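You operate a simulated robot arm through the tools that you are given. There is no shell and no other tool. Be economical: measure what you need, move in short steps, check, and stop when the job is done.

Carry out the task below with a simulated two-armed robot. There is one attempt and no reset: what you move stays moved.

## Task
Glue the short batten on top of the square block.
Fine: brush glue over the block's top and put the brush back; wind the clamp wheel back to free the batten, then lay it on the glue.

The check looks at the end state, three seconds after you hand in, the way a careful person would. Anything else that was tipped, shoved, dropped, spilled or broken makes it a failure.

## Robot
Two 7-joint arms with two-finger parallel grippers on one trunk, on a base that drives. Base frame: it is fixed to the floor where the robot stands at the start and does not move with it; the origin is under the middle of the robot, x ahead of it, y to its left, z up. Readings come in mm, degrees, newtons and seconds.
The left shoulder is at the start at [50, 165, 1230], the right one opposite. With the tool pointing down near the work surface each hand reaches from about 100 to 680 mm from the robot's upright axis, wherever it stands, measured 20 degrees to its own side. Places, roughly: square pad [500, -100, 900]; clamp wheel [1100, 800, 800]; short batten [1000, 750, 750]. Payload 3.91 kg a hand.
The TCP of each hand is the grasp point between the finger pads, 30 mm short of the fingertips. In the tool frame z runs along the fingers and y along their closing line. The gripper opens to 110 mm. The fingers are 20 mm wide and 10 mm thick; the gripper's body (48 by 112 mm) begins 55 mm behind the TCP.
Orientation is told as [roll, pitch, yaw] about the base's x, y, z axes, in that order, counted from this pose: with the fingers straight down and closing along the base's y, the tool's x points along the base's -x, its y along +y and its z along -z.

## Interface
- The arms move only by the tool arm_command. It takes "left_plan", "right_plan" or both (then of equal length, played together; a hand with none holds still); each is one flat list of numbers, 7 for each row, row after row: the shift along the tool's x, y, z in units of 50 mm (1.0 is 50 mm), then the turn, a rotation vector about the tool's x, y, z in units of 6 degrees (1.0 is 6 degrees), then the opening in per cent of the stroke, from 0 (shut) to 100 (fully open). In form: [dx, dy, dz, rx, ry, rz, fingers, dx, dy, dz, rx, ry, rz, fingers, ...]. A call has 1 to 8 rows; each row shifts and turns the commanded pose from where the row before left it, along the tool's axes as they then stand. A call with a number of a shift or a turn outside -1 to 1 is refused whole. Each row takes 0.2 s and may step no farther than 50 mm and 8.6 degrees from the row before; otherwise, or with a gripper value out of range, the whole call is refused. A pose out of reach is approached as far as the arm can. The call stops where the force on the tool passes 80 N (or 10 N more than at its start, if that is more) or the arm is blocked; 0.2 s more then pass. The fingers move at their own pace (about 45 mm/s each) and stop on an object; they squeeze with about 21 N. The grip force told is the motor's: it shows also when the fingers shut on nothing. Time passes only in rows, and 0.2 s behind the last, so rows that do not move let the fingers close. The reply holds the time, the measured pose of the TCP, the force on the tool along the base axes, the opening and the grip force, in the units named above and with some noise.
- Cameras (640 x 400 px; columns grow to the right, rows downward): "scene" is now at [116.4, 23.3, 1410.4]; the picture's right is [0.26, -0.97, 0.00], its down [-0.47, -0.13, -0.87] and it looks along [0.84, 0.22, -0.49] (base axes); focal length 256 px, centre (320, 200). "left" rides on the left gripper at [72, -17, -103] in its tool frame; the picture's right is [0.23, 0.97, 0.00], its down [-0.76, 0.18, -0.62] and it looks along [-0.61, 0.14, 0.78] (tool axes); focal length 222 px, centre (320, 200). "right" rides on the right gripper at [72, 17, -103] in its tool frame; the picture's right is [-0.23, 0.97, 0.00], its down [-0.76, -0.18, -0.62] and it looks along [-0.61, -0.14, 0.78] (tool axes); focal length 222 px, centre (320, 200). There is no depth. A picture from a camera that has moved, and an enlarged one, comes with that camera's place and axes in the base frame and with its lens.
- get_image(camera): a new picture of that camera. The clock stands still meanwhile.
- lift_body(by): slides the trunk up (or, below 0, down) by that many mm; the arms and the scene camera ride with it, the base frame stays. It gives what a move gives, with no picture.
- steer(legs): drives the robot by 1 to 6 legs, each [ahead, left, turn to the left] in mm, mm and degrees, along the robot's own axes; the way and the turn of a leg run together, so that a leg with both is an arc; at most 1500 mm and 180 degrees a leg. The arms and the cameras ride along, it lands a little off, and it stops where it bumps. It gives what a move gives.
- aim_head(pan, tilt): turns the head with the scene camera to pan (to the left, within 80 degrees either way) and tilt (down, from -29 to 69), counted from straight ahead of the robot. It gives what a move gives.
- close_up(camera, box): a new picture of the part [left, top, right, bottom] of that camera's present view, enlarged. The clock stands still meanwhile.
- close_job(): hands the job in; it is judged then, once.

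Work in short steps. Places have to be worked out from the pictures, the camera data and where the tool is seen: move nearer, look again, correct. Check each grasp and each placing, and mend what went wrong. You have 120 turns and 88 pictures in all, those below and enlarged ones among them. Open the grippers and draw the arms clear of the work before you hand the job in, unless the task says otherwise.

The tools are called after "Request:" as name(argument=value, ...) on one line, values as JSON. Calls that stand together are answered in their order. arm_command: Moves the arms, as the interface text tells. Its arguments: {"type":"object","properties":{"left_plan":{"type":"array","items":{"type":"number"}},"right_plan":{"type":"array","items":{"type":"number"}}},"required":[]} The other tools are called the same way: lift_body (by) slides the trunk up or down; steer (legs) drives the base; aim_head (pan, tilt) turns the head that bears the scene camera; get_image (camera) takes a picture; close_up (camera, box) takes an enlarged picture of a part of a camera's view; close_job () hands the job in.

At the start:

```text
t: 0.0
left_eef_pos: [352.7, 223.4, 1271.9]
left_ee_rot: [-0.1, 0.0, 0.1]
left_force: [-0.4, 0.0, 0.0]
left_finger_gap: 110.2
left_gripper_force: 0.1
right_eef_pos: [398.0, -124.3, 1236.2]
right_ee_rot: [0.1, 0.1, 0.1]
right_force: [0.6, 0.3, -0.5]
right_finger_gap: 110.3
right_gripper_force: 0.1
trunk travel left (down, up): [-450.0, 53.0]
robot x, y, heading: [-1.8, -1.0, -0.1]
head pan, tilt: [14.9, 29.2]
```

scene: 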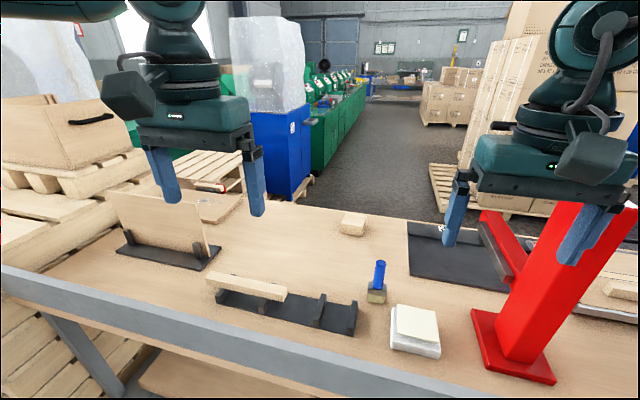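
right: 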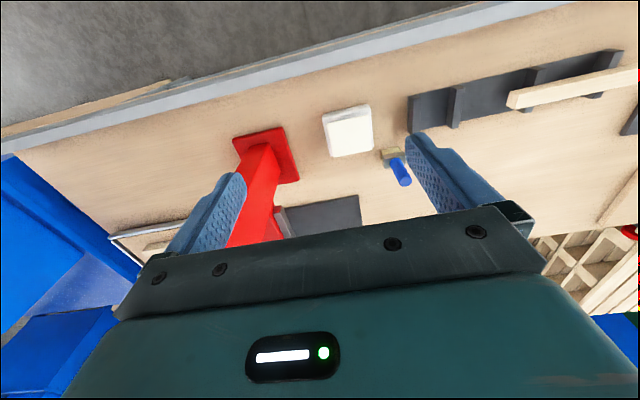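
left: 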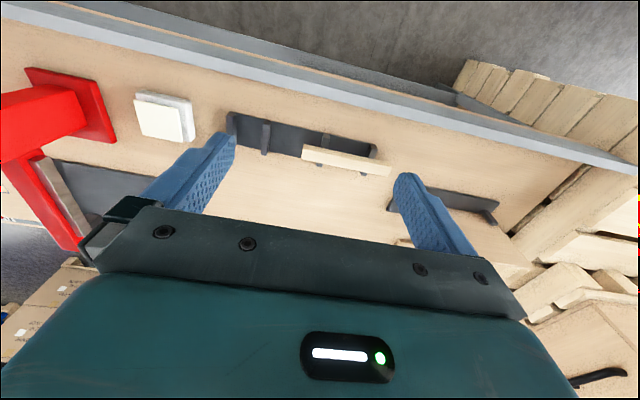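

The bench ahead shows a glue pad, a brush standing in a holder, a small wooden block and some racks; the clamp should be off to the left. I look around with the head.

Request:
close_up(camera="scene", box=[200, 190, 480, 365])

Request:
aim_head(pan=45, tilt=25)

Request:
get_image(camera="scene")

```text
2.29 times, centred on (340, 278) of scene
camera zoom: at [116.4, 23.3, 1410.4], right [0.26, -0.97, 0.0], down [-0.47, -0.13, -0.87], along [0.84, 0.22, -0.49], focal length 584 px, centre (274, 23)
```

zoom: 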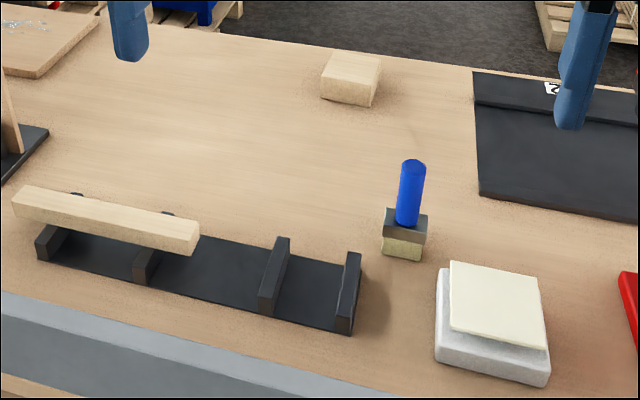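

```text
t: 0.9
left_eef_pos: [350.8, 224.3, 1270.8]
left_ee_rot: [0.0, -0.1, 0.1]
left_force: [-1.2, -0.2, 0.2]
left_finger_gap: 110.0
left_gripper_force: 0.0
right_eef_pos: [396.1, -123.9, 1236.3]
right_ee_rot: [0.0, 0.0, 0.0]
right_force: [-0.2, 0.5, 0.9]
right_finger_gap: 109.9
right_gripper_force: 0.0
trunk travel left (down, up): [-450.0, 53.0]
robot x, y, heading: [2.0, -1.1, -0.2]
head pan, tilt: [45.0, 25.0]
```

```text
83 pictures are left
camera scene: at [93.9, 65.1, 1417.2], right [0.71, -0.71, 0.0], down [-0.3, -0.3, -0.91], along [0.64, 0.64, -0.42], focal length 256 px, centre (320, 200)
```

scene: 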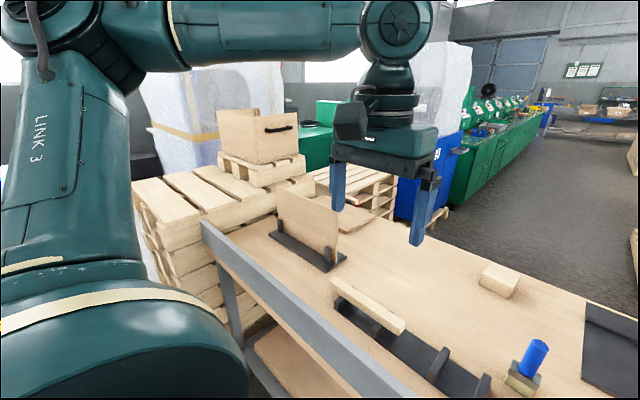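

The clamp should sit beyond the bench's far left corner, near the red spot between the pallets. I zoom there and on the bench.

Request:
close_up(camera="scene", box=[260, 150, 460, 275])

Request:
aim_head(pan=-10, tilt=45)

Request:
get_image(camera="scene")

```text
3.20 times, centred on (360, 212) of scene
camera zoom: at [93.9, 65.1, 1417.2], right [0.71, -0.71, 0.0], down [-0.3, -0.3, -0.91], along [0.64, 0.64, -0.42], focal length 818 px, centre (192, 160)
```

zoom: 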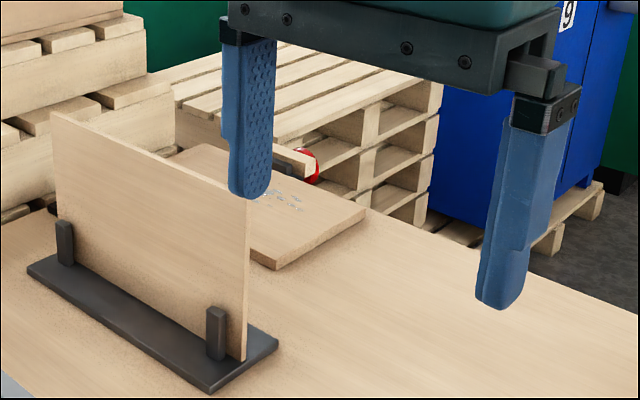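

```text
t: 2.2
left_eef_pos: [351.0, 223.7, 1271.2]
left_ee_rot: [0.0, -0.1, 0.0]
left_force: [-0.8, 0.4, 0.0]
left_finger_gap: 110.1
left_gripper_force: 0.0
right_eef_pos: [398.3, -124.6, 1236.2]
right_ee_rot: [0.0, 0.0, -0.1]
right_force: [0.6, 0.7, -0.4]
right_finger_gap: 110.4
right_gripper_force: 0.0
trunk travel left (down, up): [-450.0, 53.0]
robot x, y, heading: [0.7, 0.6, -0.1]
head pan, tilt: [-10.0, 45.0]
```

```text
81 pictures are left
camera scene: at [108.8, -14.0, 1386.7], right [-0.17, -0.98, 0.0], down [-0.7, 0.12, -0.71], along [0.7, -0.12, -0.71], focal length 256 px, centre (320, 200)
```

scene: 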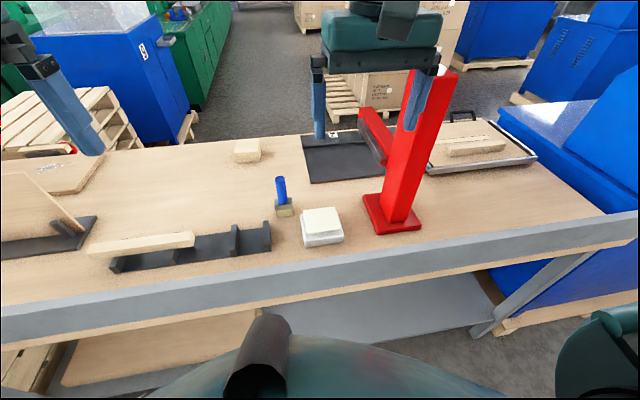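

I look more closely at the pad, brush and wooden block, and at the red press and tray.

Request:
close_up(camera="scene", box=[220, 125, 380, 225])

Request:
close_up(camera="scene", box=[280, 145, 380, 255])

```text
4.00 times, centred on (300, 175) of scene
camera zoom: at [108.8, -14.0, 1386.7], right [-0.17, -0.98, 0.0], down [-0.7, 0.12, -0.71], along [0.7, -0.12, -0.71], focal length 1023 px, centre (400, 300)
```

zoom: 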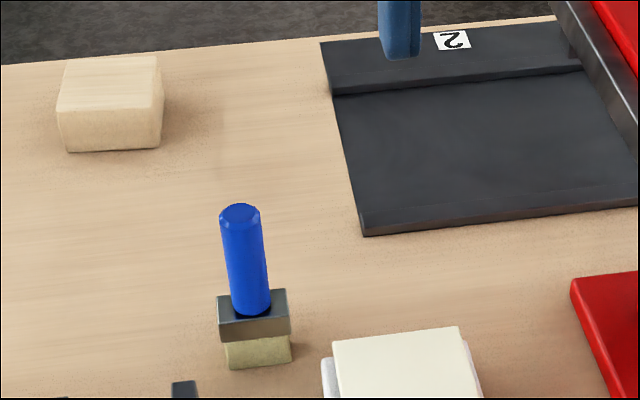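

```text
3.64 times, centred on (330, 200) of scene
camera zoom: at [108.8, -14.0, 1386.7], right [-0.17, -0.98, 0.0], down [-0.7, 0.12, -0.71], along [0.7, -0.12, -0.71], focal length 930 px, centre (284, 200)
```

zoom: 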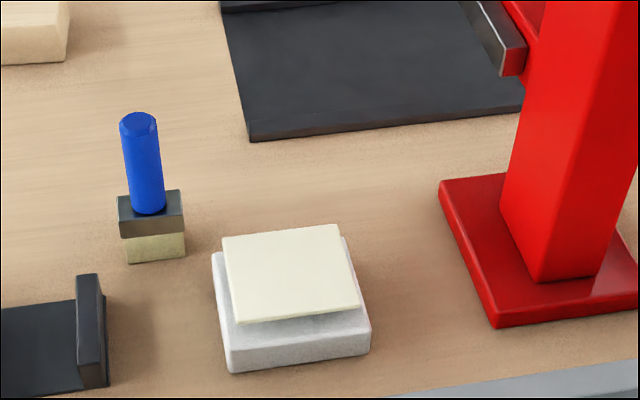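

The wooden block at the back lies near (910, 105); the white item with a cream top near (530, -90) is the "square pad". To find out what each is I lower the right hand to look at the pad and brush.

Request:
arm_command(right_plan=[-0.1, 0.2, 0.9, 0, 0, 0, 100, -0.1, 0.2, 0.9, 0, 0, 0, 100, -0.1, 0.2, 0.9, 0, 0, 0, 100, -0.1, 0.2, 0.9, 0, 0, 0, 100])

Request:
get_image(camera="right")

```text
t: 3.2
left_eef_pos: [351.7, 223.7, 1270.5]
left_ee_rot: [-0.2, 0.0, 0.1]
left_force: [-0.4, -0.3, -0.4]
left_finger_gap: 109.8
left_gripper_force: 0.0
right_eef_pos: [414.5, -86.9, 1056.2]
right_ee_rot: [-0.1, -0.1, 0.1]
right_force: [-0.4, 0.2, -1.6]
right_finger_gap: 110.3
right_gripper_force: 0.0
trunk travel left (down, up): [-450.0, 53.0]
robot x, y, heading: [1.1, 1.3, -0.0]
head pan, tilt: [-10.0, 45.0]
```

```text
78 pictures are left
camera right: at [342.6, -68.6, 1158.9], right [0.23, 0.97, 0.0], down [0.76, -0.18, 0.62], along [0.61, -0.14, -0.78], focal length 222 px, centre (320, 200)
```

right: 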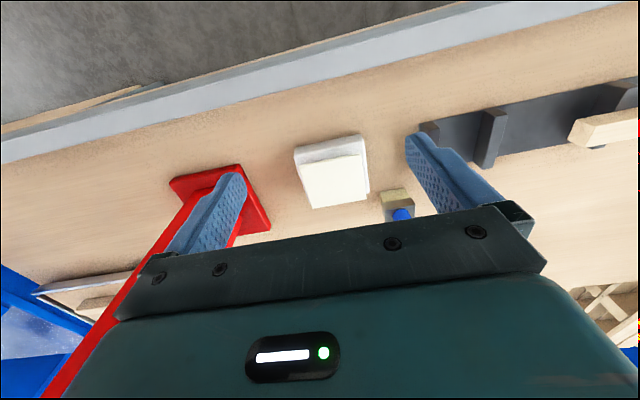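

Request:
close_up(camera="right", box=[280, 115, 440, 225])

```text
3.64 times, centred on (360, 170) of right
camera zoom: at [342.6, -68.6, 1158.9], right [0.23, 0.97, 0.0], down [0.76, -0.18, 0.62], along [0.61, -0.14, -0.78], focal length 808 px, centre (174, 309)
```

zoom: 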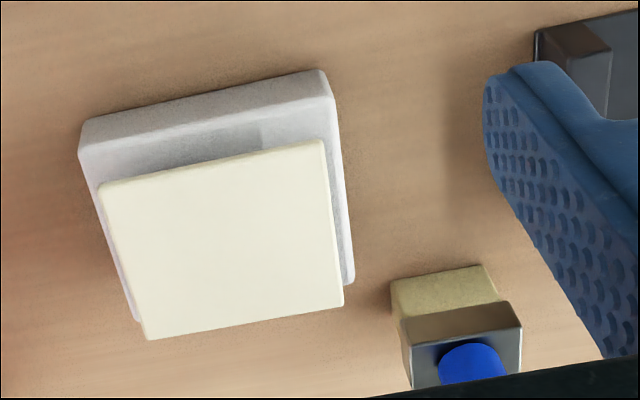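

The pad is a cream sheet on a white base; whether it is a glue source should show when the brush touches it. Next I check how far the base can drive towards the bench, since the wooden block is out of reach from here.

Request:
aim_head(pan=0, tilt=69)

Request:
get_image(camera="scene")

```text
t: 4.1
left_eef_pos: [351.8, 224.1, 1269.6]
left_ee_rot: [0.0, -0.2, 0.1]
left_force: [0.0, -0.5, 0.5]
left_finger_gap: 110.0
left_gripper_force: 0.1
right_eef_pos: [414.1, -87.1, 1055.9]
right_ee_rot: [0.0, 0.0, -0.1]
right_force: [0.4, -1.1, 0.4]
right_finger_gap: 110.0
right_gripper_force: 0.1
trunk travel left (down, up): [-450.0, 53.0]
robot x, y, heading: [-6.3, 1.1, -0.1]
head pan, tilt: [0.0, 68.8]
```

```text
76 pictures are left
camera scene: at [84.7, 0.0, 1357.8], right [0.0, -1.0, 0.0], down [-0.93, 0.0, -0.36], along [0.36, 0.0, -0.93], focal length 256 px, centre (320, 200)
```

scene: 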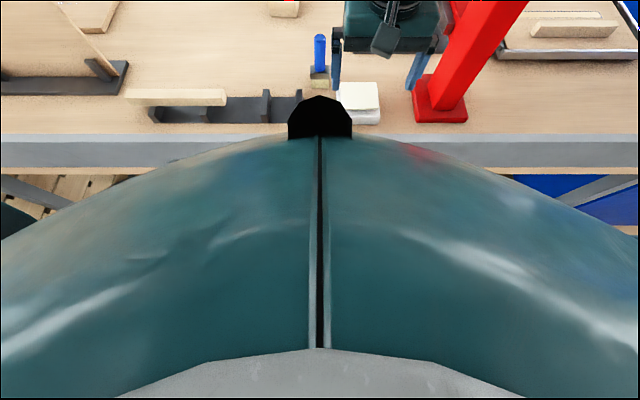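

The base is already close to the bench's rail and the clamp hangs at the bench's far edge near (1100, 800). I drive left 500 mm along the bench to get a better look at it.

Request:
steer(legs=[[0, 500, 0]])

Request:
aim_head(pan=18, tilt=28)

Request:
get_image(camera="scene")

```text
t: 7.0
left_eef_pos: [358.5, 719.8, 1270.1]
left_ee_rot: [0.0, -0.2, -0.9]
left_force: [-0.6, -0.1, 0.2]
left_finger_gap: 109.6
left_gripper_force: 0.0
right_eef_pos: [415.6, 408.0, 1057.3]
right_ee_rot: [0.0, 0.0, -0.8]
right_force: [-0.1, -0.3, -0.9]
right_finger_gap: 110.1
right_gripper_force: 0.0
trunk travel left (down, up): [-450.0, 53.0]
robot x, y, heading: [2.3, 499.3, -0.8]
head pan, tilt: [0.0, 68.8]
```

```text
t: 8.1
left_eef_pos: [358.6, 719.2, 1271.9]
left_ee_rot: [0.0, -0.1, -0.9]
left_force: [0.0, -0.4, 0.9]
left_finger_gap: 110.0
left_gripper_force: 0.1
right_eef_pos: [416.9, 407.9, 1055.2]
right_ee_rot: [0.0, 0.0, -0.7]
right_force: [-1.1, 0.7, -0.3]
right_finger_gap: 110.2
right_gripper_force: 0.1
trunk travel left (down, up): [-450.0, 53.0]
robot x, y, heading: [2.9, 501.3, -0.9]
head pan, tilt: [18.0, 28.0]
```

```text
75 pictures are left
camera scene: at [119.4, 527.0, 1412.3], right [0.3, -0.96, 0.0], down [-0.45, -0.14, -0.88], along [0.84, 0.26, -0.47], focal length 256 px, centre (320, 200)
```

scene: 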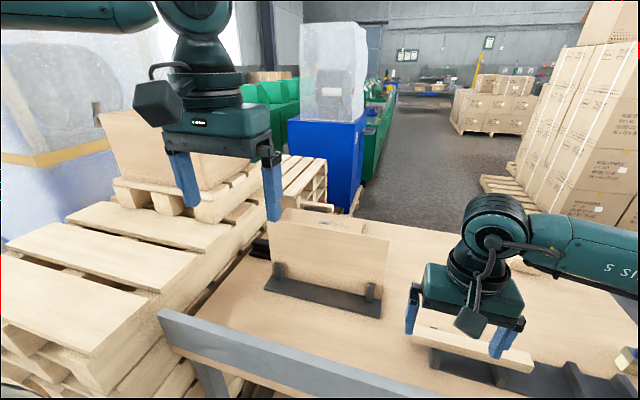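

The upright board screens the clamp from here. I look to the right end of the bench for a way round to the far side.

Request:
aim_head(pan=-55, tilt=25)

Request:
get_image(camera="scene")

Request:
aim_head(pan=75, tilt=25)

Request:
get_image(camera="scene")

```text
t: 9.5
left_eef_pos: [359.0, 718.3, 1269.8]
left_ee_rot: [0.0, 0.0, -0.8]
left_force: [0.3, 0.2, -0.1]
left_finger_gap: 109.9
left_gripper_force: 0.0
right_eef_pos: [415.9, 408.4, 1055.9]
right_ee_rot: [-0.1, 0.0, -0.7]
right_force: [-0.8, -0.4, 0.6]
right_finger_gap: 109.8
right_gripper_force: 0.1
trunk travel left (down, up): [-450.0, 53.0]
robot x, y, heading: [5.1, 502.1, -0.8]
head pan, tilt: [-55.0, 25.0]
```

```text
74 pictures are left
camera scene: at [84.1, 423.9, 1417.2], right [-0.83, -0.56, 0.0], down [-0.24, 0.35, -0.91], along [0.51, -0.75, -0.42], focal length 256 px, centre (320, 200)
```

scene: 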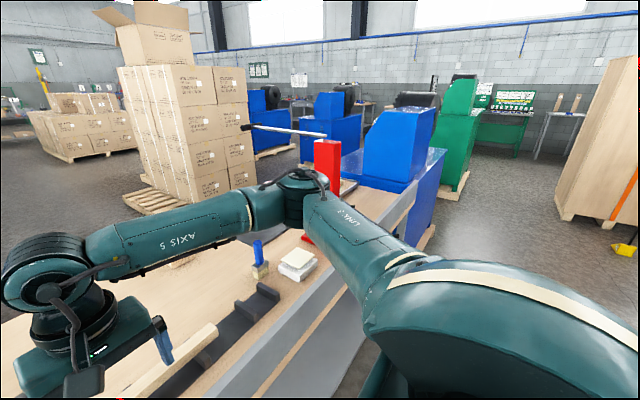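

```text
t: 11.7
left_eef_pos: [358.6, 719.4, 1270.3]
left_ee_rot: [-0.1, -0.1, -0.9]
left_force: [-0.4, -0.2, 0.4]
left_finger_gap: 109.9
left_gripper_force: 0.1
right_eef_pos: [416.5, 407.4, 1056.3]
right_ee_rot: [0.0, 0.0, -0.9]
right_force: [-0.1, 0.0, 0.4]
right_finger_gap: 110.2
right_gripper_force: 0.2
trunk travel left (down, up): [-450.0, 53.0]
robot x, y, heading: [4.1, 500.5, -0.8]
head pan, tilt: [75.0, 25.0]
```

```text
73 pictures are left
camera scene: at [57.4, 588.7, 1417.2], right [0.96, -0.27, 0.0], down [-0.12, -0.41, -0.91], along [0.25, 0.87, -0.42], focal length 256 px, centre (320, 200)
```

scene: 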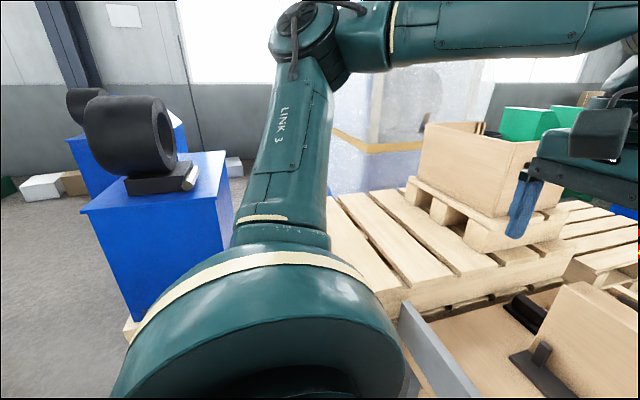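

Request:
close_up(camera="scene", box=[440, 250, 640, 375])

```text
3.20 times, centred on (540, 312) of scene
camera zoom: at [57.4, 588.7, 1417.2], right [0.96, -0.27, 0.0], down [-0.12, -0.41, -0.91], along [0.25, 0.87, -0.42], focal length 818 px, centre (-384, -160)
```

zoom: 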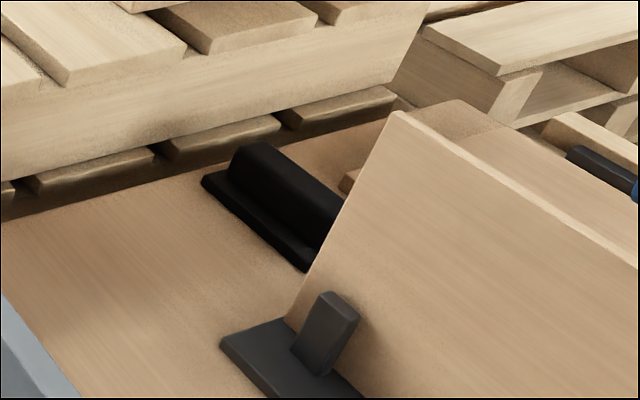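

A dark bar and a light batten show just past the screen at about (1030, 850). I reach the left hand out over the screen, tilt it forwards and look with its camera.

Request:
arm_command(left_plan=[-1, 0, 0, 0, 0, 0, 100, -1, 0, 0, 0, 0, 0, 100, -1, 0, 0, 0, 0, 0, 100, -1, 0, 0, 0, 0, 0, 100, 0, 0, 0, 0, -1, 0, 100, 0, 0, 0, 0, -1, 0, 100, 0, 0, 0, 0, -1, 0, 100, 0, 0, 0, 0, -1, 0, 100])

Request:
get_image(camera="left")

```text
t: 13.4
left_eef_pos: [521.7, 716.7, 1270.5]
left_ee_rot: [0.0, -24.3, -0.7]
left_force: [-0.1, -0.7, 0.2]
left_finger_gap: 110.0
left_gripper_force: 0.1
left hand out of reach, approached as far as the arm can: row 4
right_eef_pos: [417.2, 407.9, 1057.1]
right_ee_rot: [0.1, 0.0, -0.8]
right_force: [-0.2, 0.0, -0.3]
right_finger_gap: 110.0
right_gripper_force: 0.0
trunk travel left (down, up): [-450.0, 53.0]
robot x, y, heading: [5.0, 500.2, -0.7]
head pan, tilt: [75.0, 25.0]
```

```text
71 pictures are left
camera left: at [413.1, 702.1, 1333.9], right [-0.19, 0.98, -0.09], down [0.44, 0.17, 0.88], along [0.88, 0.13, -0.47], focal length 222 px, centre (320, 200)
```

left: 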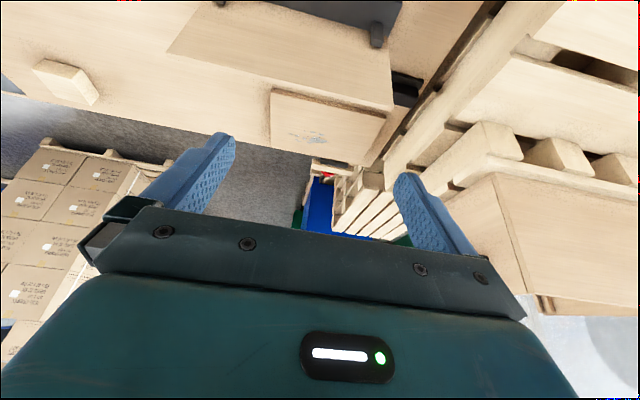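

Request:
close_up(camera="left", box=[250, 90, 410, 200])

```text
3.64 times, centred on (330, 145) of left
camera zoom: at [413.1, 702.1, 1333.9], right [-0.19, 0.98, -0.09], down [0.44, 0.17, 0.88], along [0.88, 0.13, -0.47], focal length 808 px, centre (284, 400)
```

zoom: 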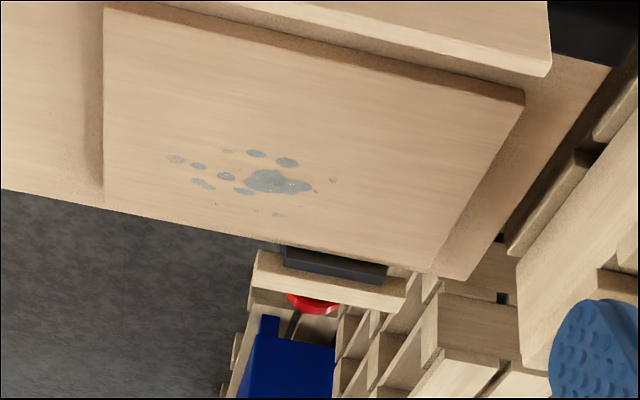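

The vise hangs on the bench's far edge at about (1090, 830): a dark jaw, the batten along y, the red wheel behind it. So it must be worked from behind; first I go back to the start and study the pad at a low angle.

Request:
steer(legs=[[0, -500, 0]])

Request:
arm_command(right_plan=[0.6, 0.0, 0.7, 0, -1, 0, 100, 0.6, 0.0, 0.7, 0, -1, 0, 100, 0.0, 0.0, 0.0, 0, -1, 0, 100, 0, 0.0, 0.0, 0, -1, 0, 100, 0.0, 0.0, 0.0, 0, -1, 0, 100])

Request:
get_image(camera="right")

```text
t: 16.4
left_eef_pos: [513.8, 210.3, 1269.6]
left_ee_rot: [0.0, -24.2, -1.1]
left_force: [0.7, 0.7, -0.6]
left_finger_gap: 110.1
left_gripper_force: 0.0
right_eef_pos: [408.4, -98.3, 1055.7]
right_ee_rot: [0.0, 0.0, -1.0]
right_force: [0.0, 0.3, -0.5]
right_finger_gap: 109.9
right_gripper_force: 0.1
trunk travel left (down, up): [-450.0, 53.0]
robot x, y, heading: [-8.0, -3.5, -0.8]
head pan, tilt: [75.0, 25.0]
```

```text
t: 17.6
left_eef_pos: [516.0, 209.4, 1270.1]
left_ee_rot: [0.0, -24.0, -1.0]
left_force: [0.3, 0.1, -0.2]
left_finger_gap: 110.1
left_gripper_force: 0.1
right_eef_pos: [351.5, -96.8, 982.0]
right_ee_rot: [0.1, -30.1, -1.1]
right_force: [-0.2, -0.3, -0.5]
right_finger_gap: 109.9
right_gripper_force: 0.1
trunk travel left (down, up): [-450.0, 53.0]
robot x, y, heading: [-5.4, -2.9, -0.9]
head pan, tilt: [75.0, 25.0]
```

```text
69 pictures are left
camera right: at [238.6, -77.7, 1035.3], right [0.22, 0.97, 0.11], down [0.34, -0.18, 0.92], along [0.91, -0.16, -0.37], focal length 222 px, centre (320, 200)
```

right: 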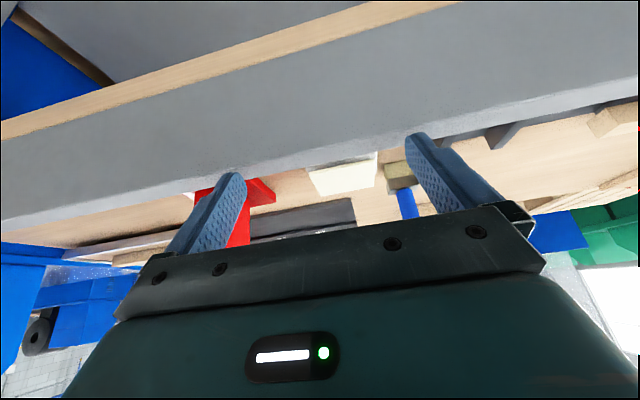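

Request:
close_up(camera="right", box=[280, 130, 440, 230])

```text
4.00 times, centred on (360, 180) of right
camera zoom: at [238.6, -77.7, 1035.3], right [0.22, 0.97, 0.11], down [0.34, -0.18, 0.92], along [0.91, -0.16, -0.37], focal length 888 px, centre (160, 280)
```

zoom: 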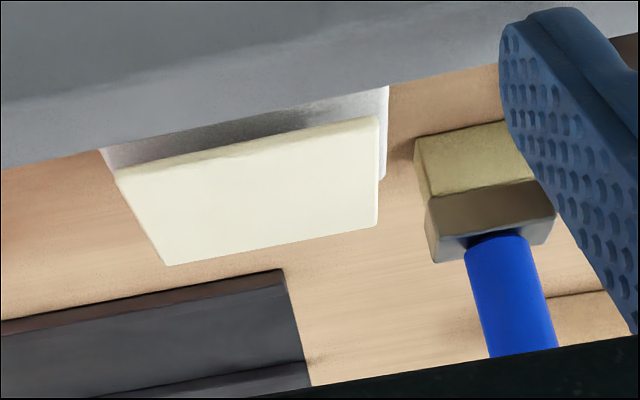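

The cream sheet sits raised on the white base, so touching it with the brush will tell. The brush stands at about (610, 3), handle top z≈973. The red press at (520, -275) crowds the right arm, so I'll work with the left hand; first I tuck the right hand back and edge the base forwards.

Request:
arm_command(right_plan=[0, 0, -0.8, 0, 1, 0, 100, 0, 0, -0.8, 0, 1, 0, 100, 0, 0, -0.8, 0, 1, 0, 100, 0.7, 0, -0.8, 0, 1, 0, 100, 0.9, 0, -0.8, 0, 1, 0, 100, 0.9, 0, -0.5, 0, 0, 0, 100], left_plan=[0, 0, 0, 0, 1, 0, 100, 0, 0, 0, 0, 1, 0, 100, 0, 0, 0, 0, 1, 0, 100, 0, 0, 0, 0, 1, 0, 100, 1, 0, 0, 0, 0, 0, 100, 1, 0, 0, 0, 0, 0, 100])

Request:
steer(legs=[[80, 0, 0]])

```text
refused: row 4 steps farther than a row can; nothing moved
```

```text
t: 18.7
left_eef_pos: [595.9, 208.7, 1270.1]
left_ee_rot: [0.0, -24.0, -1.0]
left_force: [-0.2, 0.3, -0.3]
left_finger_gap: 110.1
left_gripper_force: 0.0
right_eef_pos: [432.4, -98.7, 980.8]
right_ee_rot: [0.0, -30.0, -1.0]
right_force: [-0.2, 0.8, -0.3]
right_finger_gap: 109.8
right_gripper_force: 0.0
trunk travel left (down, up): [-450.0, 53.0]
robot x, y, heading: [72.5, -7.6, -1.3]
head pan, tilt: [75.0, 25.0]
```

The base went 80 mm ahead without bumping; the arm call was refused for too big a step. I redo the tuck with smaller steps.

Request:
arm_command(right_plan=[0, 0, -0.8, 0, 1, 0, 100, 0, 0, -0.8, 0, 1, 0, 100, 0, 0, -0.8, 0, 1, 0, 100, 0.6, 0, -0.5, 0, 1, 0, 100, 0.7, 0, -0.5, 0, 1, 0, 100, 0.9, 0, -0.3, 0, 0, 0, 100, 0.9, 0, 0, 0, 0, 0, 100], left_plan=[0, 0, 0, 0, 1, 0, 100, 0, 0, 0, 0, 1, 0, 100, 0, 0, 0, 0, 1, 0, 100, 0, 0, 0, 0, 1, 0, 100, 1, 0, 0, 0, 0, 0, 100, 1, 0, 0, 0, 0, 0, 100, 1, 0, 0, 0, 0, 0, 100])

Request:
aim_head(pan=0, tilt=60)

Request:
get_image(camera="scene")

```text
t: 20.0
left_eef_pos: [523.2, 209.5, 1269.1]
left_ee_rot: [0.1, 0.0, -1.1]
left_force: [-0.1, -0.6, -0.4]
left_finger_gap: 109.9
left_gripper_force: 0.0
right_eef_pos: [301.5, -100.1, 1142.4]
right_ee_rot: [0.0, -1.0, -3.0]
right_force: [9.5, -3.2, 2.8]
right_finger_gap: 110.0
right_gripper_force: 0.0
trunk travel left (down, up): [-450.0, 53.0]
robot x, y, heading: [74.8, -2.9, -1.0]
head pan, tilt: [75.0, 25.0]
stopped in row 6 (right hand): the force on the tool passed its limit (the readings are from after the stop); the commanded pose is now the measured one
```

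```text
t: 21.5
left_eef_pos: [523.7, 208.7, 1269.4]
left_ee_rot: [0.1, -0.2, -1.1]
left_force: [0.0, 0.7, -0.3]
left_finger_gap: 110.1
left_gripper_force: 0.0
right_eef_pos: [301.0, -99.5, 1141.4]
right_ee_rot: [-0.2, -1.1, -3.2]
right_force: [23.1, -0.3, 0.4]
right_finger_gap: 109.8
right_gripper_force: 0.2
trunk travel left (down, up): [-450.0, 53.0]
robot x, y, heading: [74.5, -5.7, -1.3]
head pan, tilt: [0.0, 60.0]
```

```text
67 pictures are left
camera scene: at [170.4, -8.1, 1367.2], right [-0.02, -1.0, 0.0], down [-0.87, 0.02, -0.5], along [0.5, -0.01, -0.87], focal length 256 px, centre (320, 200)
```

scene: 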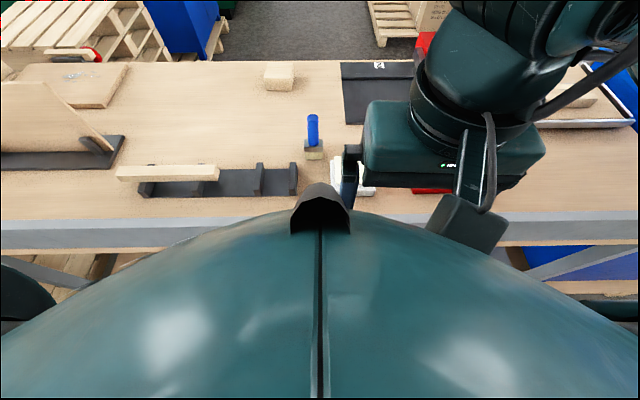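

The right hand touched the robot's own chest; I ease it 30 mm forward and look to the right at the press before driving further in.

Request:
arm_command(right_plan=[-0.6, 0, 0, 0, 0, 0.5, 100])

Request:
aim_head(pan=-45, tilt=30)

Request:
get_image(camera="scene")

```text
t: 21.9
left_eef_pos: [522.8, 209.0, 1270.1]
left_ee_rot: [0.0, 0.0, -1.3]
left_force: [0.9, -0.4, -0.1]
left_finger_gap: 110.0
left_gripper_force: 0.1
right_eef_pos: [329.1, -105.1, 1141.3]
right_ee_rot: [-0.2, -1.0, -5.8]
right_force: [-0.3, 0.5, 0.3]
right_finger_gap: 109.9
right_gripper_force: 0.0
trunk travel left (down, up): [-450.0, 53.0]
robot x, y, heading: [74.6, -7.6, -1.5]
head pan, tilt: [0.0, 60.0]
```

```text
t: 23.0
left_eef_pos: [523.8, 208.9, 1269.8]
left_ee_rot: [0.1, -0.1, -1.1]
left_force: [0.2, -0.4, 0.1]
left_finger_gap: 110.2
left_gripper_force: 0.0
right_eef_pos: [328.9, -103.9, 1142.0]
right_ee_rot: [-0.1, -1.0, -5.9]
right_force: [-0.4, 0.1, -0.4]
right_finger_gap: 110.0
right_gripper_force: 0.0
trunk travel left (down, up): [-450.0, 53.0]
robot x, y, heading: [75.7, -8.4, -0.9]
head pan, tilt: [-45.0, 30.0]
```

```text
66 pictures are left
camera scene: at [166.6, -72.0, 1409.2], right [-0.72, -0.69, 0.0], down [-0.35, 0.36, -0.87], along [0.6, -0.62, -0.5], focal length 256 px, centre (320, 200)
```

scene: 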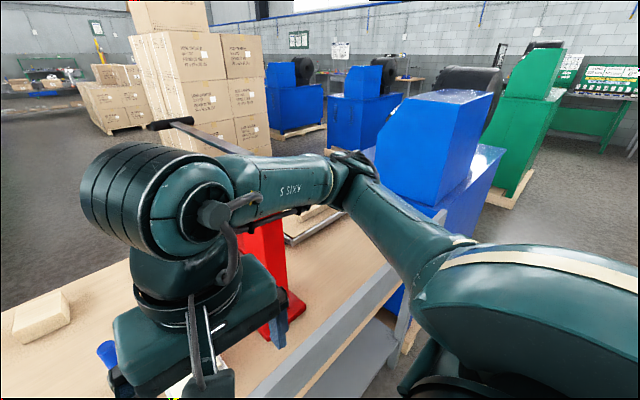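

The right forearm is close to the press lever, so I shift the base 180 mm left before driving further forward in small amounts.

Request:
steer(legs=[[0, 190, 1]])

Request:
steer(legs=[[90, 0, 0]])

Request:
get_image(camera="scene")

```text
t: 24.6
left_eef_pos: [518.4, 406.1, 1269.6]
left_ee_rot: [0.0, -0.1, 0.2]
left_force: [0.2, -0.1, 0.1]
left_finger_gap: 110.1
left_gripper_force: 0.0
right_eef_pos: [332.8, 87.6, 1140.5]
right_ee_rot: [-0.2, -1.0, -4.7]
right_force: [0.1, 0.1, -0.3]
right_finger_gap: 110.0
right_gripper_force: 0.1
trunk travel left (down, up): [-450.0, 53.0]
robot x, y, heading: [79.9, 182.2, -0.0]
head pan, tilt: [-45.0, 30.0]
```

```text
t: 25.5
left_eef_pos: [537.5, 405.7, 1268.0]
left_ee_rot: [0.1, 0.0, 0.3]
left_force: [0.1, -0.9, -0.6]
left_finger_gap: 110.2
left_gripper_force: 0.1
right_eef_pos: [351.1, 87.7, 1140.9]
right_ee_rot: [-0.3, -1.0, -4.6]
right_force: [0.0, 0.3, -0.2]
right_finger_gap: 110.0
right_gripper_force: 0.0
trunk travel left (down, up): [-450.0, 53.0]
robot x, y, heading: [91.6, 178.3, 0.2]
head pan, tilt: [-45.0, 30.0]
stopped in leg 1: the robot was blocked; the commanded pose is now the measured one
```

```text
65 pictures are left
camera scene: at [187.2, 116.3, 1409.3], right [-0.7, -0.71, 0.0], down [-0.35, 0.35, -0.87], along [0.61, -0.61, -0.5], focal length 256 px, centre (320, 200)
```

scene: 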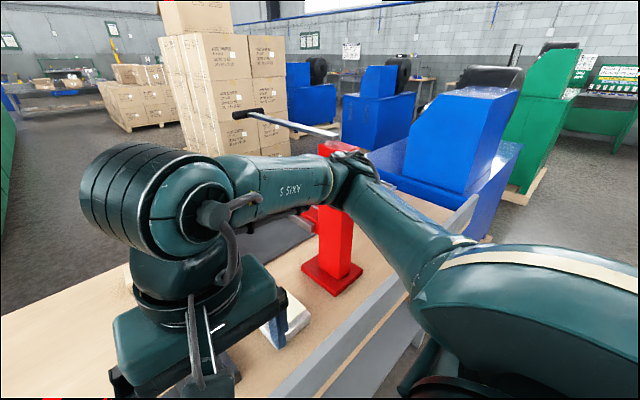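

The bench stops the base at x≈92. The wooden block's top measures about 85 x 85 mm, so it is the "square block" and the pad a likely glue source. I now bring the left hand over the brush, moving the right hand aside.

Request:
arm_command(left_plan=[-0.18, -0.9, 0.25, 0, 0, 0, 100, -0.18, -0.9, 0.25, 0, 0, 0, 100, -0.18, -0.9, 0.25, 0, 0, 0, 100, -0.18, -0.9, 0.25, 0, 0, 0, 100, -0.18, -0.9, 0.25, 0, 0, 0, 100, -0.18, -0.9, 0.25, 0, 0, 0, 100, -0.18, -0.9, 0.25, 0, 0, 0, 100, -0.2, -0.9, 0.25, 0, 0, 0, 100], right_plan=[0, -0.9, 0, 0, 0, 0, 100, 0, -0.9, 0, 0, 0, 0, 100, 0, -0.9, 0, 0, 0, 0, 100, 0, 0, 0, 0, 0, 0, 100, 0, 0, 0, 0, 0, 0, 100, 0, 0, 0, 0, 0, 0, 100, 0, 0, 0, 0, 0, 0, 100, 0, 0, 0, 0, 0, 0, 100])

Request:
arm_command(left_plan=[0, -0.8, 0.5, 0, 0, 0, 100, 0, 0, 0.5, 0, 0, 0, 100])

Request:
get_image(camera="left")

```text
t: 27.3
left_eef_pos: [559.2, 326.1, 1224.4]
left_ee_rot: [0.1, 0.0, 0.2]
left_force: [1.1, 0.6, -1.2]
left_finger_gap: 110.0
left_gripper_force: 0.2
left hand out of reach, approached as far as the arm can: row 2, 3, 4, 5, 6, 7, 8
right_eef_pos: [349.0, -47.1, 1148.8]
right_ee_rot: [-0.3, -1.0, -4.6]
right_force: [-1.0, 0.0, 0.1]
right_finger_gap: 109.9
right_gripper_force: 0.1
right hand out of reach, approached as far as the arm can: row 3
trunk travel left (down, up): [-450.0, 53.0]
robot x, y, heading: [93.4, 182.5, 0.2]
head pan, tilt: [-45.0, 30.0]
```

```text
t: 27.9
left_eef_pos: [540.9, 314.7, 1190.8]
left_ee_rot: [0.1, 0.1, 0.3]
left_force: [1.1, -0.3, -0.9]
left_finger_gap: 109.8
left_gripper_force: 0.1
left hand out of reach, approached as far as the arm can: row 1
right_eef_pos: [349.0, -47.4, 1149.1]
right_ee_rot: [-0.2, -1.0, -4.7]
right_force: [-0.1, 0.2, -0.5]
right_finger_gap: 109.8
right_gripper_force: 0.0
trunk travel left (down, up): [-450.0, 53.0]
robot x, y, heading: [93.5, 178.2, 0.3]
head pan, tilt: [-45.0, 30.0]
```

```text
64 pictures are left
camera left: at [468.0, 297.5, 1294.0], right [-0.23, 0.97, 0.0], down [0.76, 0.18, 0.62], along [0.61, 0.15, -0.78], focal length 222 px, centre (320, 200)
```

left: 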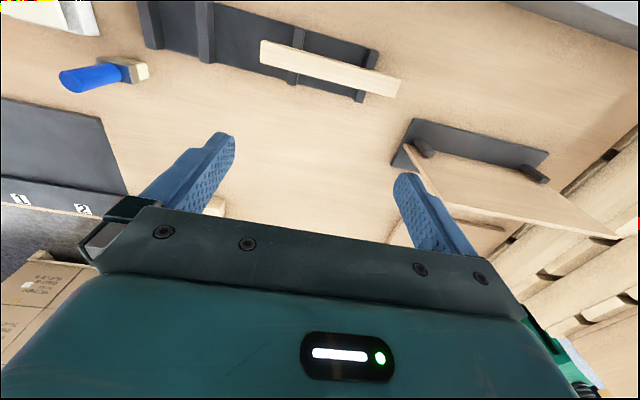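

The left arm cannot reach so far to the right, but the brush is ideal for the right arm from this stance. I move the left hand back left and bring the right hand over the brush at height.

Request:
arm_command(right_plan=[0, 0, 0, 0, 0, -0.78, 100, -0.87, 0.17, 0.1, 0, 0, 0, 100, -0.87, 0.17, 0.1, 0, 0, 0, 100, -0.87, 0.17, 0.1, 0, 0, 0, 100, -0.87, 0.17, 0.1, 0, 0, 0, 100, -0.87, 0.17, 0.1, 0, 0, 0, 100, -0.87, 0.17, 0.1, 0, 0, 0, 100], left_plan=[0, 0, 0, 0, 0, 0, 100, 0, 0.9, 0, 0, 0, 0, 100, 0, 0.9, 0, 0, 0, 0, 100, 0.9, 0, 0, 0, 0, 0, 100, 0.9, 0, 0, 0, 0, 0, 100, 0.9, 0, 0, 0, 0, 0, 100, 0, 0, 0, 0, 0, 0, 100])

Request:
get_image(camera="right")

Request:
get_image(camera="scene")

```text
t: 29.5
left_eef_pos: [407.9, 403.2, 1188.5]
left_ee_rot: [0.1, 0.1, 0.2]
left_force: [0.0, 0.2, -0.6]
left_finger_gap: 109.7
left_gripper_force: 0.1
right_eef_pos: [611.2, 5.0, 1123.2]
right_ee_rot: [-0.3, -0.9, 0.0]
right_force: [0.4, 1.3, 0.1]
right_finger_gap: 110.0
right_gripper_force: 0.0
trunk travel left (down, up): [-450.0, 53.0]
robot x, y, heading: [96.4, 179.8, 0.2]
head pan, tilt: [-45.0, 30.0]
```

```text
63 pictures are left
camera right: at [537.4, 23.7, 1225.1], right [0.23, 0.97, 0.0], down [0.75, -0.17, 0.64], along [0.62, -0.15, -0.77], focal length 222 px, centre (320, 200)
```

right: 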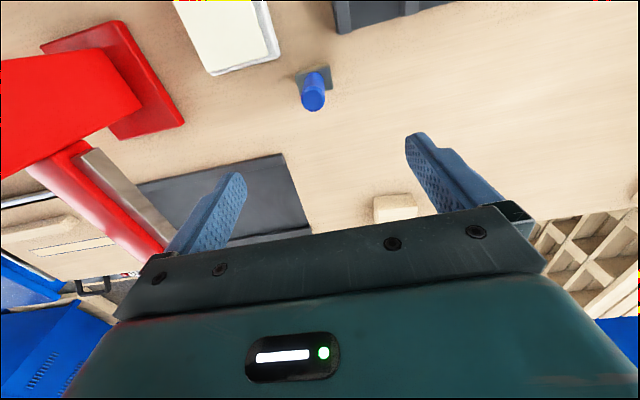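

```text
62 pictures are left
camera scene: at [189.4, 116.7, 1409.1], right [-0.7, -0.71, 0.0], down [-0.36, 0.35, -0.87], along [0.61, -0.61, -0.5], focal length 256 px, centre (320, 200)
```

scene: 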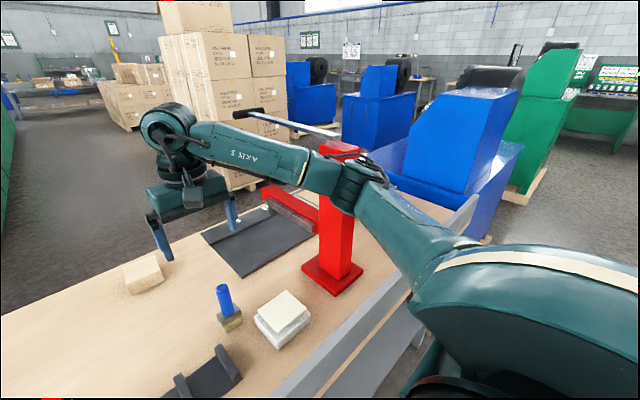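

The handle top is at about (602, 0, 973). I go down to just above it and check.

Request:
arm_command(right_plan=[0.18, -0.1, 0, 0.05, 0.15, 0, 100, 0, 0, 0.8, 0, 0, 0, 100, 0, 0, 0.8, 0, 0, 0, 100, 0, 0, 0.7, 0, 0, 0, 100])

Request:
get_image(camera="right")

```text
t: 30.5
left_eef_pos: [407.8, 402.8, 1189.0]
left_ee_rot: [0.0, -0.1, 0.2]
left_force: [-0.5, -0.4, 0.2]
left_finger_gap: 109.8
left_gripper_force: 0.0
right_eef_pos: [601.8, -1.2, 1006.1]
right_ee_rot: [-0.5, -0.1, 0.0]
right_force: [0.1, -1.0, -0.4]
right_finger_gap: 110.1
right_gripper_force: 0.1
trunk travel left (down, up): [-450.0, 53.0]
robot x, y, heading: [92.8, 177.2, -0.2]
head pan, tilt: [-45.0, 30.0]
```

```text
61 pictures are left
camera right: at [529.0, 17.4, 1108.7], right [0.23, 0.97, -0.01], down [0.76, -0.17, 0.63], along [0.61, -0.15, -0.78], focal length 222 px, centre (320, 200)
```

right: 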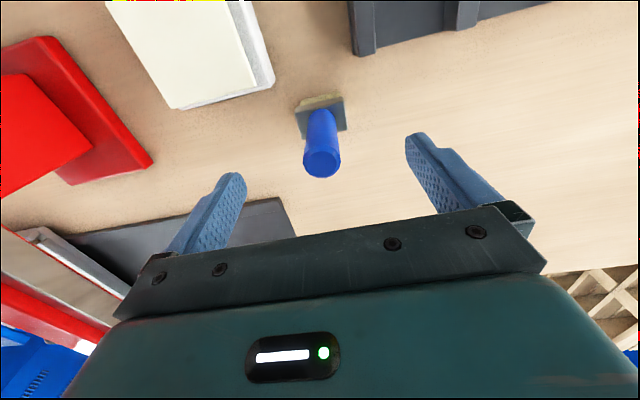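

Well centred. I lower 60 mm and close.

Request:
arm_command(right_plan=[-0.04, 0, 0.6, 0, 0, 0, 100, 0, 0, 0.6, 0, 0, 0, 100, 0, 0, 0, 0, 0, 0, 0, 0, 0, 0, 0, 0, 0, 0, 0, 0, 0, 0, 0, 0, 0, 0, 0, 0, 0, 0, 0, 0, 0, 0, 0, 0, 0, 0, 0])

Request:
get_image(camera="right")

```text
t: 32.1
left_eef_pos: [407.0, 403.0, 1188.8]
left_ee_rot: [0.2, 0.0, 0.2]
left_force: [1.0, -0.1, 1.2]
left_finger_gap: 110.2
left_gripper_force: 0.1
right_eef_pos: [603.4, 0.1, 947.1]
right_ee_rot: [-0.6, -0.2, 0.1]
right_force: [0.6, -0.2, -1.1]
right_finger_gap: 25.0
right_gripper_force: 20.9
trunk travel left (down, up): [-450.0, 53.0]
robot x, y, heading: [93.4, 176.9, 0.3]
head pan, tilt: [-45.0, 30.0]
```

```text
60 pictures are left
camera right: at [531.7, 19.0, 1049.5], right [0.23, 0.97, -0.01], down [0.76, -0.17, 0.63], along [0.61, -0.15, -0.78], focal length 222 px, centre (320, 200)
```

right: 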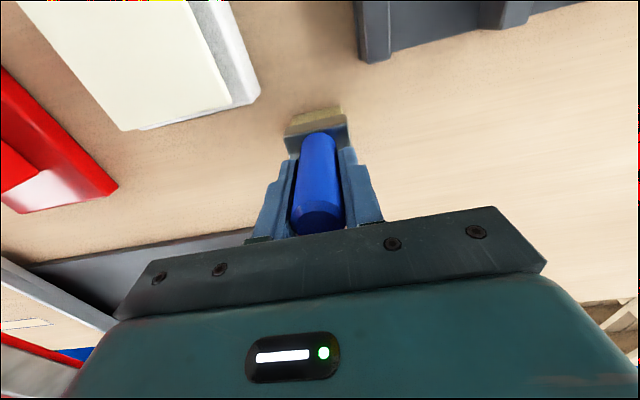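

The brush is held (25 mm gap), its bristle bottom 102 mm below the TCP; its home is TCP (603, 0, 947). I lift and carry it over the pad centre near (530, -89), and look.

Request:
arm_command(right_plan=[0, 0, -0.8, 0, 0, 0, 0, 0, 0, -0.8, 0, 0, 0, 0, 0.5, -0.6, 0, 0, 0, 0, 0, 0.5, -0.6, 0, 0, 0, 0, 0, 0.46, -0.6, 0, 0, 0, 0, 0, 0, 0, 0.3, 0, 0, 0, 0])

Request:
get_image(camera="right")

Request:
close_up(camera="scene", box=[180, 220, 360, 370])

```text
t: 33.5
left_eef_pos: [406.8, 402.8, 1189.5]
left_ee_rot: [0.1, 0.1, 0.2]
left_force: [-0.3, -0.2, -0.6]
left_finger_gap: 109.9
left_gripper_force: 0.1
right_eef_pos: [534.5, -91.7, 1011.7]
right_ee_rot: [-0.5, 0.0, 0.0]
right_force: [0.5, -0.5, -1.0]
right_finger_gap: 25.1
right_gripper_force: 21.4
trunk travel left (down, up): [-450.0, 53.0]
robot x, y, heading: [95.1, 182.5, 0.3]
head pan, tilt: [-45.0, 30.0]
```

```text
59 pictures are left
camera right: at [463.1, -73.6, 1114.8], right [0.23, 0.97, -0.01], down [0.76, -0.17, 0.63], along [0.61, -0.15, -0.78], focal length 222 px, centre (320, 200)
```

right: 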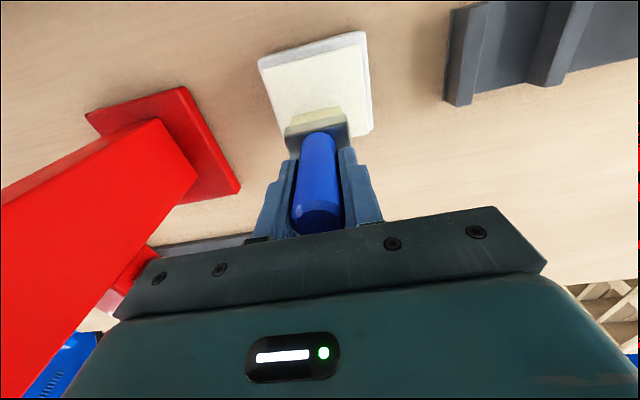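

```text
2.67 times, centred on (270, 295) of scene
camera zoom: at [188.6, 116.4, 1409.2], right [-0.7, -0.71, 0.0], down [-0.36, 0.35, -0.87], along [0.61, -0.61, -0.5], focal length 682 px, centre (453, -53)
```

zoom: 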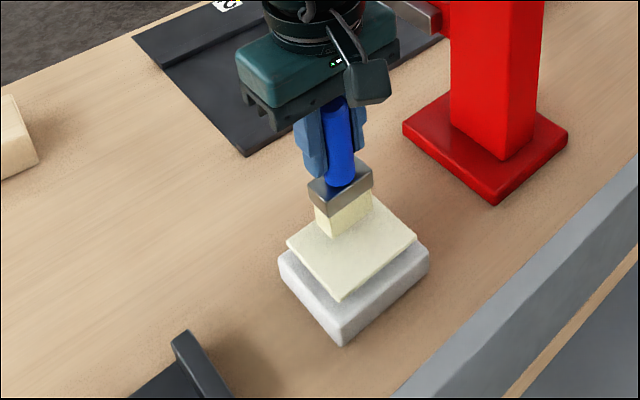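

The bristles hover over the pad at z≈909. I lower in small steps watching the force.

Request:
arm_command(right_plan=[0, 0, 0.1, 0, 0, 0, 0, 0, 0, 0.1, 0, 0, 0, 0, 0, 0, 0, 0, 0, 0, 0])

Request:
arm_command(right_plan=[0, 0, 0.06, 0, 0, 0, 0, 0, 0, 0.06, 0, 0, 0, 0, 0, 0, 0, 0, 0, 0, 0])

Request:
close_up(camera="scene", box=[220, 250, 320, 350])

```text
t: 34.3
left_eef_pos: [407.7, 401.9, 1189.6]
left_ee_rot: [0.1, -0.1, 0.2]
left_force: [0.8, -0.1, 0.2]
left_finger_gap: 109.9
left_gripper_force: 0.1
right_eef_pos: [533.6, -91.8, 1001.0]
right_ee_rot: [-0.5, -0.2, 0.0]
right_force: [-0.1, -0.5, -2.2]
right_finger_gap: 25.1
right_gripper_force: 21.0
trunk travel left (down, up): [-450.0, 53.0]
robot x, y, heading: [93.2, 178.3, 0.2]
head pan, tilt: [-45.0, 30.0]
```

```text
t: 35.1
left_eef_pos: [407.1, 403.4, 1189.9]
left_ee_rot: [0.2, 0.1, 0.3]
left_force: [0.8, 0.3, 1.2]
left_finger_gap: 110.1
left_gripper_force: 0.0
right_eef_pos: [531.4, -90.0, 996.1]
right_ee_rot: [-0.5, 0.0, -0.1]
right_force: [0.0, 0.0, 0.6]
right_finger_gap: 25.1
right_gripper_force: 20.5
trunk travel left (down, up): [-450.0, 53.0]
robot x, y, heading: [96.7, 179.9, 0.1]
head pan, tilt: [-45.0, 30.0]
```

```text
4.00 times, centred on (270, 300) of scene
camera zoom: at [188.1, 116.1, 1409.3], right [-0.7, -0.71, 0.0], down [-0.35, 0.35, -0.87], along [0.61, -0.61, -0.5], focal length 1023 px, centre (520, -200)
```

zoom: 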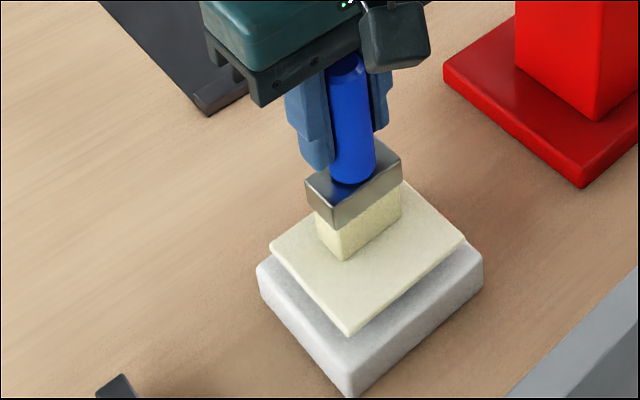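

No contact force yet. I continue down.

Request:
arm_command(right_plan=[0, 0, 0.06, 0, 0, 0, 0, 0, 0, 0, 0, 0, 0, 0])

Request:
arm_command(right_plan=[0, 0, 0.06, 0, 0, 0, 0, 0, 0, 0, 0, 0, 0, 0])

Request:
close_up(camera="scene", box=[220, 250, 320, 350])

```text
t: 35.7
left_eef_pos: [407.9, 404.0, 1188.2]
left_ee_rot: [0.1, 0.0, 0.1]
left_force: [-0.9, 0.3, 0.2]
left_finger_gap: 110.1
left_gripper_force: 0.1
right_eef_pos: [531.6, -92.5, 993.8]
right_ee_rot: [-0.5, -0.1, 0.0]
right_force: [0.4, 0.8, 0.8]
right_finger_gap: 25.0
right_gripper_force: 21.2
trunk travel left (down, up): [-450.0, 53.0]
robot x, y, heading: [96.5, 177.6, 0.3]
head pan, tilt: [-45.0, 30.0]
```

```text
t: 36.3
left_eef_pos: [407.5, 402.5, 1189.3]
left_ee_rot: [0.1, 0.0, 0.2]
left_force: [0.4, -1.0, 0.3]
left_finger_gap: 109.9
left_gripper_force: 0.0
right_eef_pos: [532.2, -90.6, 991.7]
right_ee_rot: [-0.6, -0.1, 0.0]
right_force: [0.1, -0.5, 2.2]
right_finger_gap: 25.0
right_gripper_force: 20.9
trunk travel left (down, up): [-450.0, 53.0]
robot x, y, heading: [96.0, 179.2, -0.0]
head pan, tilt: [-45.0, 30.0]
```

```text
4.00 times, centred on (270, 300) of scene
camera zoom: at [188.0, 116.2, 1409.3], right [-0.7, -0.71, 0.0], down [-0.35, 0.35, -0.87], along [0.61, -0.61, -0.5], focal length 1023 px, centre (520, -200)
```

zoom: 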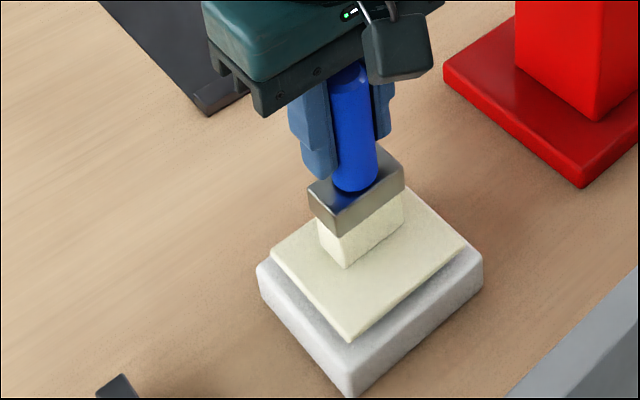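

Contact seems to begin near TCP z≈992. I press 3 mm more, draw a short stroke, lift and look at both bristles and pad.

Request:
arm_command(right_plan=[0, 0, 0.05, 0, 0, 0, 0, 0, 0, 0, 0, 0, 0, 0, 0.2, 0, 0, 0, 0, 0, 0, 0.2, 0, 0, 0, 0, 0, 0])

Request:
arm_command(right_plan=[-0.3, 0, 0, 0, 0, 0, 0, 0, 0, -0.6, 0, 0, 0, 0, 0, 0, -0.8, 0, 0, 0, 0, -0.5, 0.8, 0, 0, 0, 0, 0, -0.5, 0.8, 0, 0, 0, 0, 0])

Request:
close_up(camera="scene", box=[180, 200, 340, 360])

```text
t: 37.3
left_eef_pos: [405.2, 403.3, 1188.6]
left_ee_rot: [0.1, 0.0, 0.1]
left_force: [0.0, 1.1, 0.1]
left_finger_gap: 109.9
left_gripper_force: 0.1
right_eef_pos: [508.0, -91.7, 986.3]
right_ee_rot: [-0.5, 0.0, 0.0]
right_force: [1.1, -1.0, 1.3]
right_finger_gap: 25.2
right_gripper_force: 21.1
trunk travel left (down, up): [-450.0, 53.0]
robot x, y, heading: [94.0, 178.3, 0.3]
head pan, tilt: [-45.0, 30.0]
```

```text
t: 38.5
left_eef_pos: [406.6, 402.5, 1190.1]
left_ee_rot: [0.1, 0.0, 0.2]
left_force: [-0.2, 0.1, 0.1]
left_finger_gap: 109.9
left_gripper_force: 0.0
right_eef_pos: [576.8, -9.4, 1057.0]
right_ee_rot: [-0.7, -0.2, -0.1]
right_force: [0.2, -0.5, 0.1]
right_finger_gap: 25.0
right_gripper_force: 21.1
trunk travel left (down, up): [-450.0, 53.0]
robot x, y, heading: [93.6, 180.9, 0.3]
head pan, tilt: [-45.0, 30.0]
```

```text
2.50 times, centred on (260, 280) of scene
camera zoom: at [188.3, 116.9, 1409.3], right [-0.7, -0.71, 0.0], down [-0.35, 0.35, -0.87], along [0.61, -0.61, -0.5], focal length 639 px, centre (470, 0)
```

zoom: 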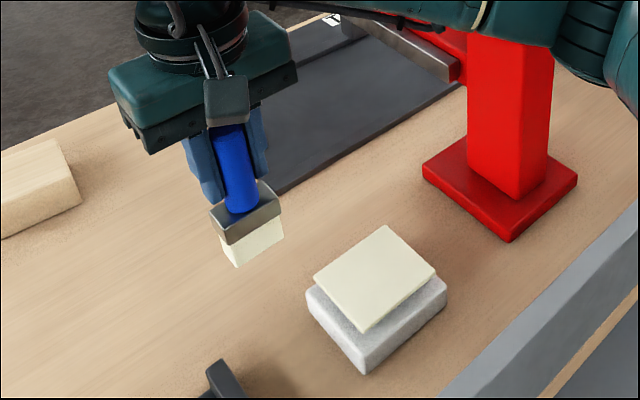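

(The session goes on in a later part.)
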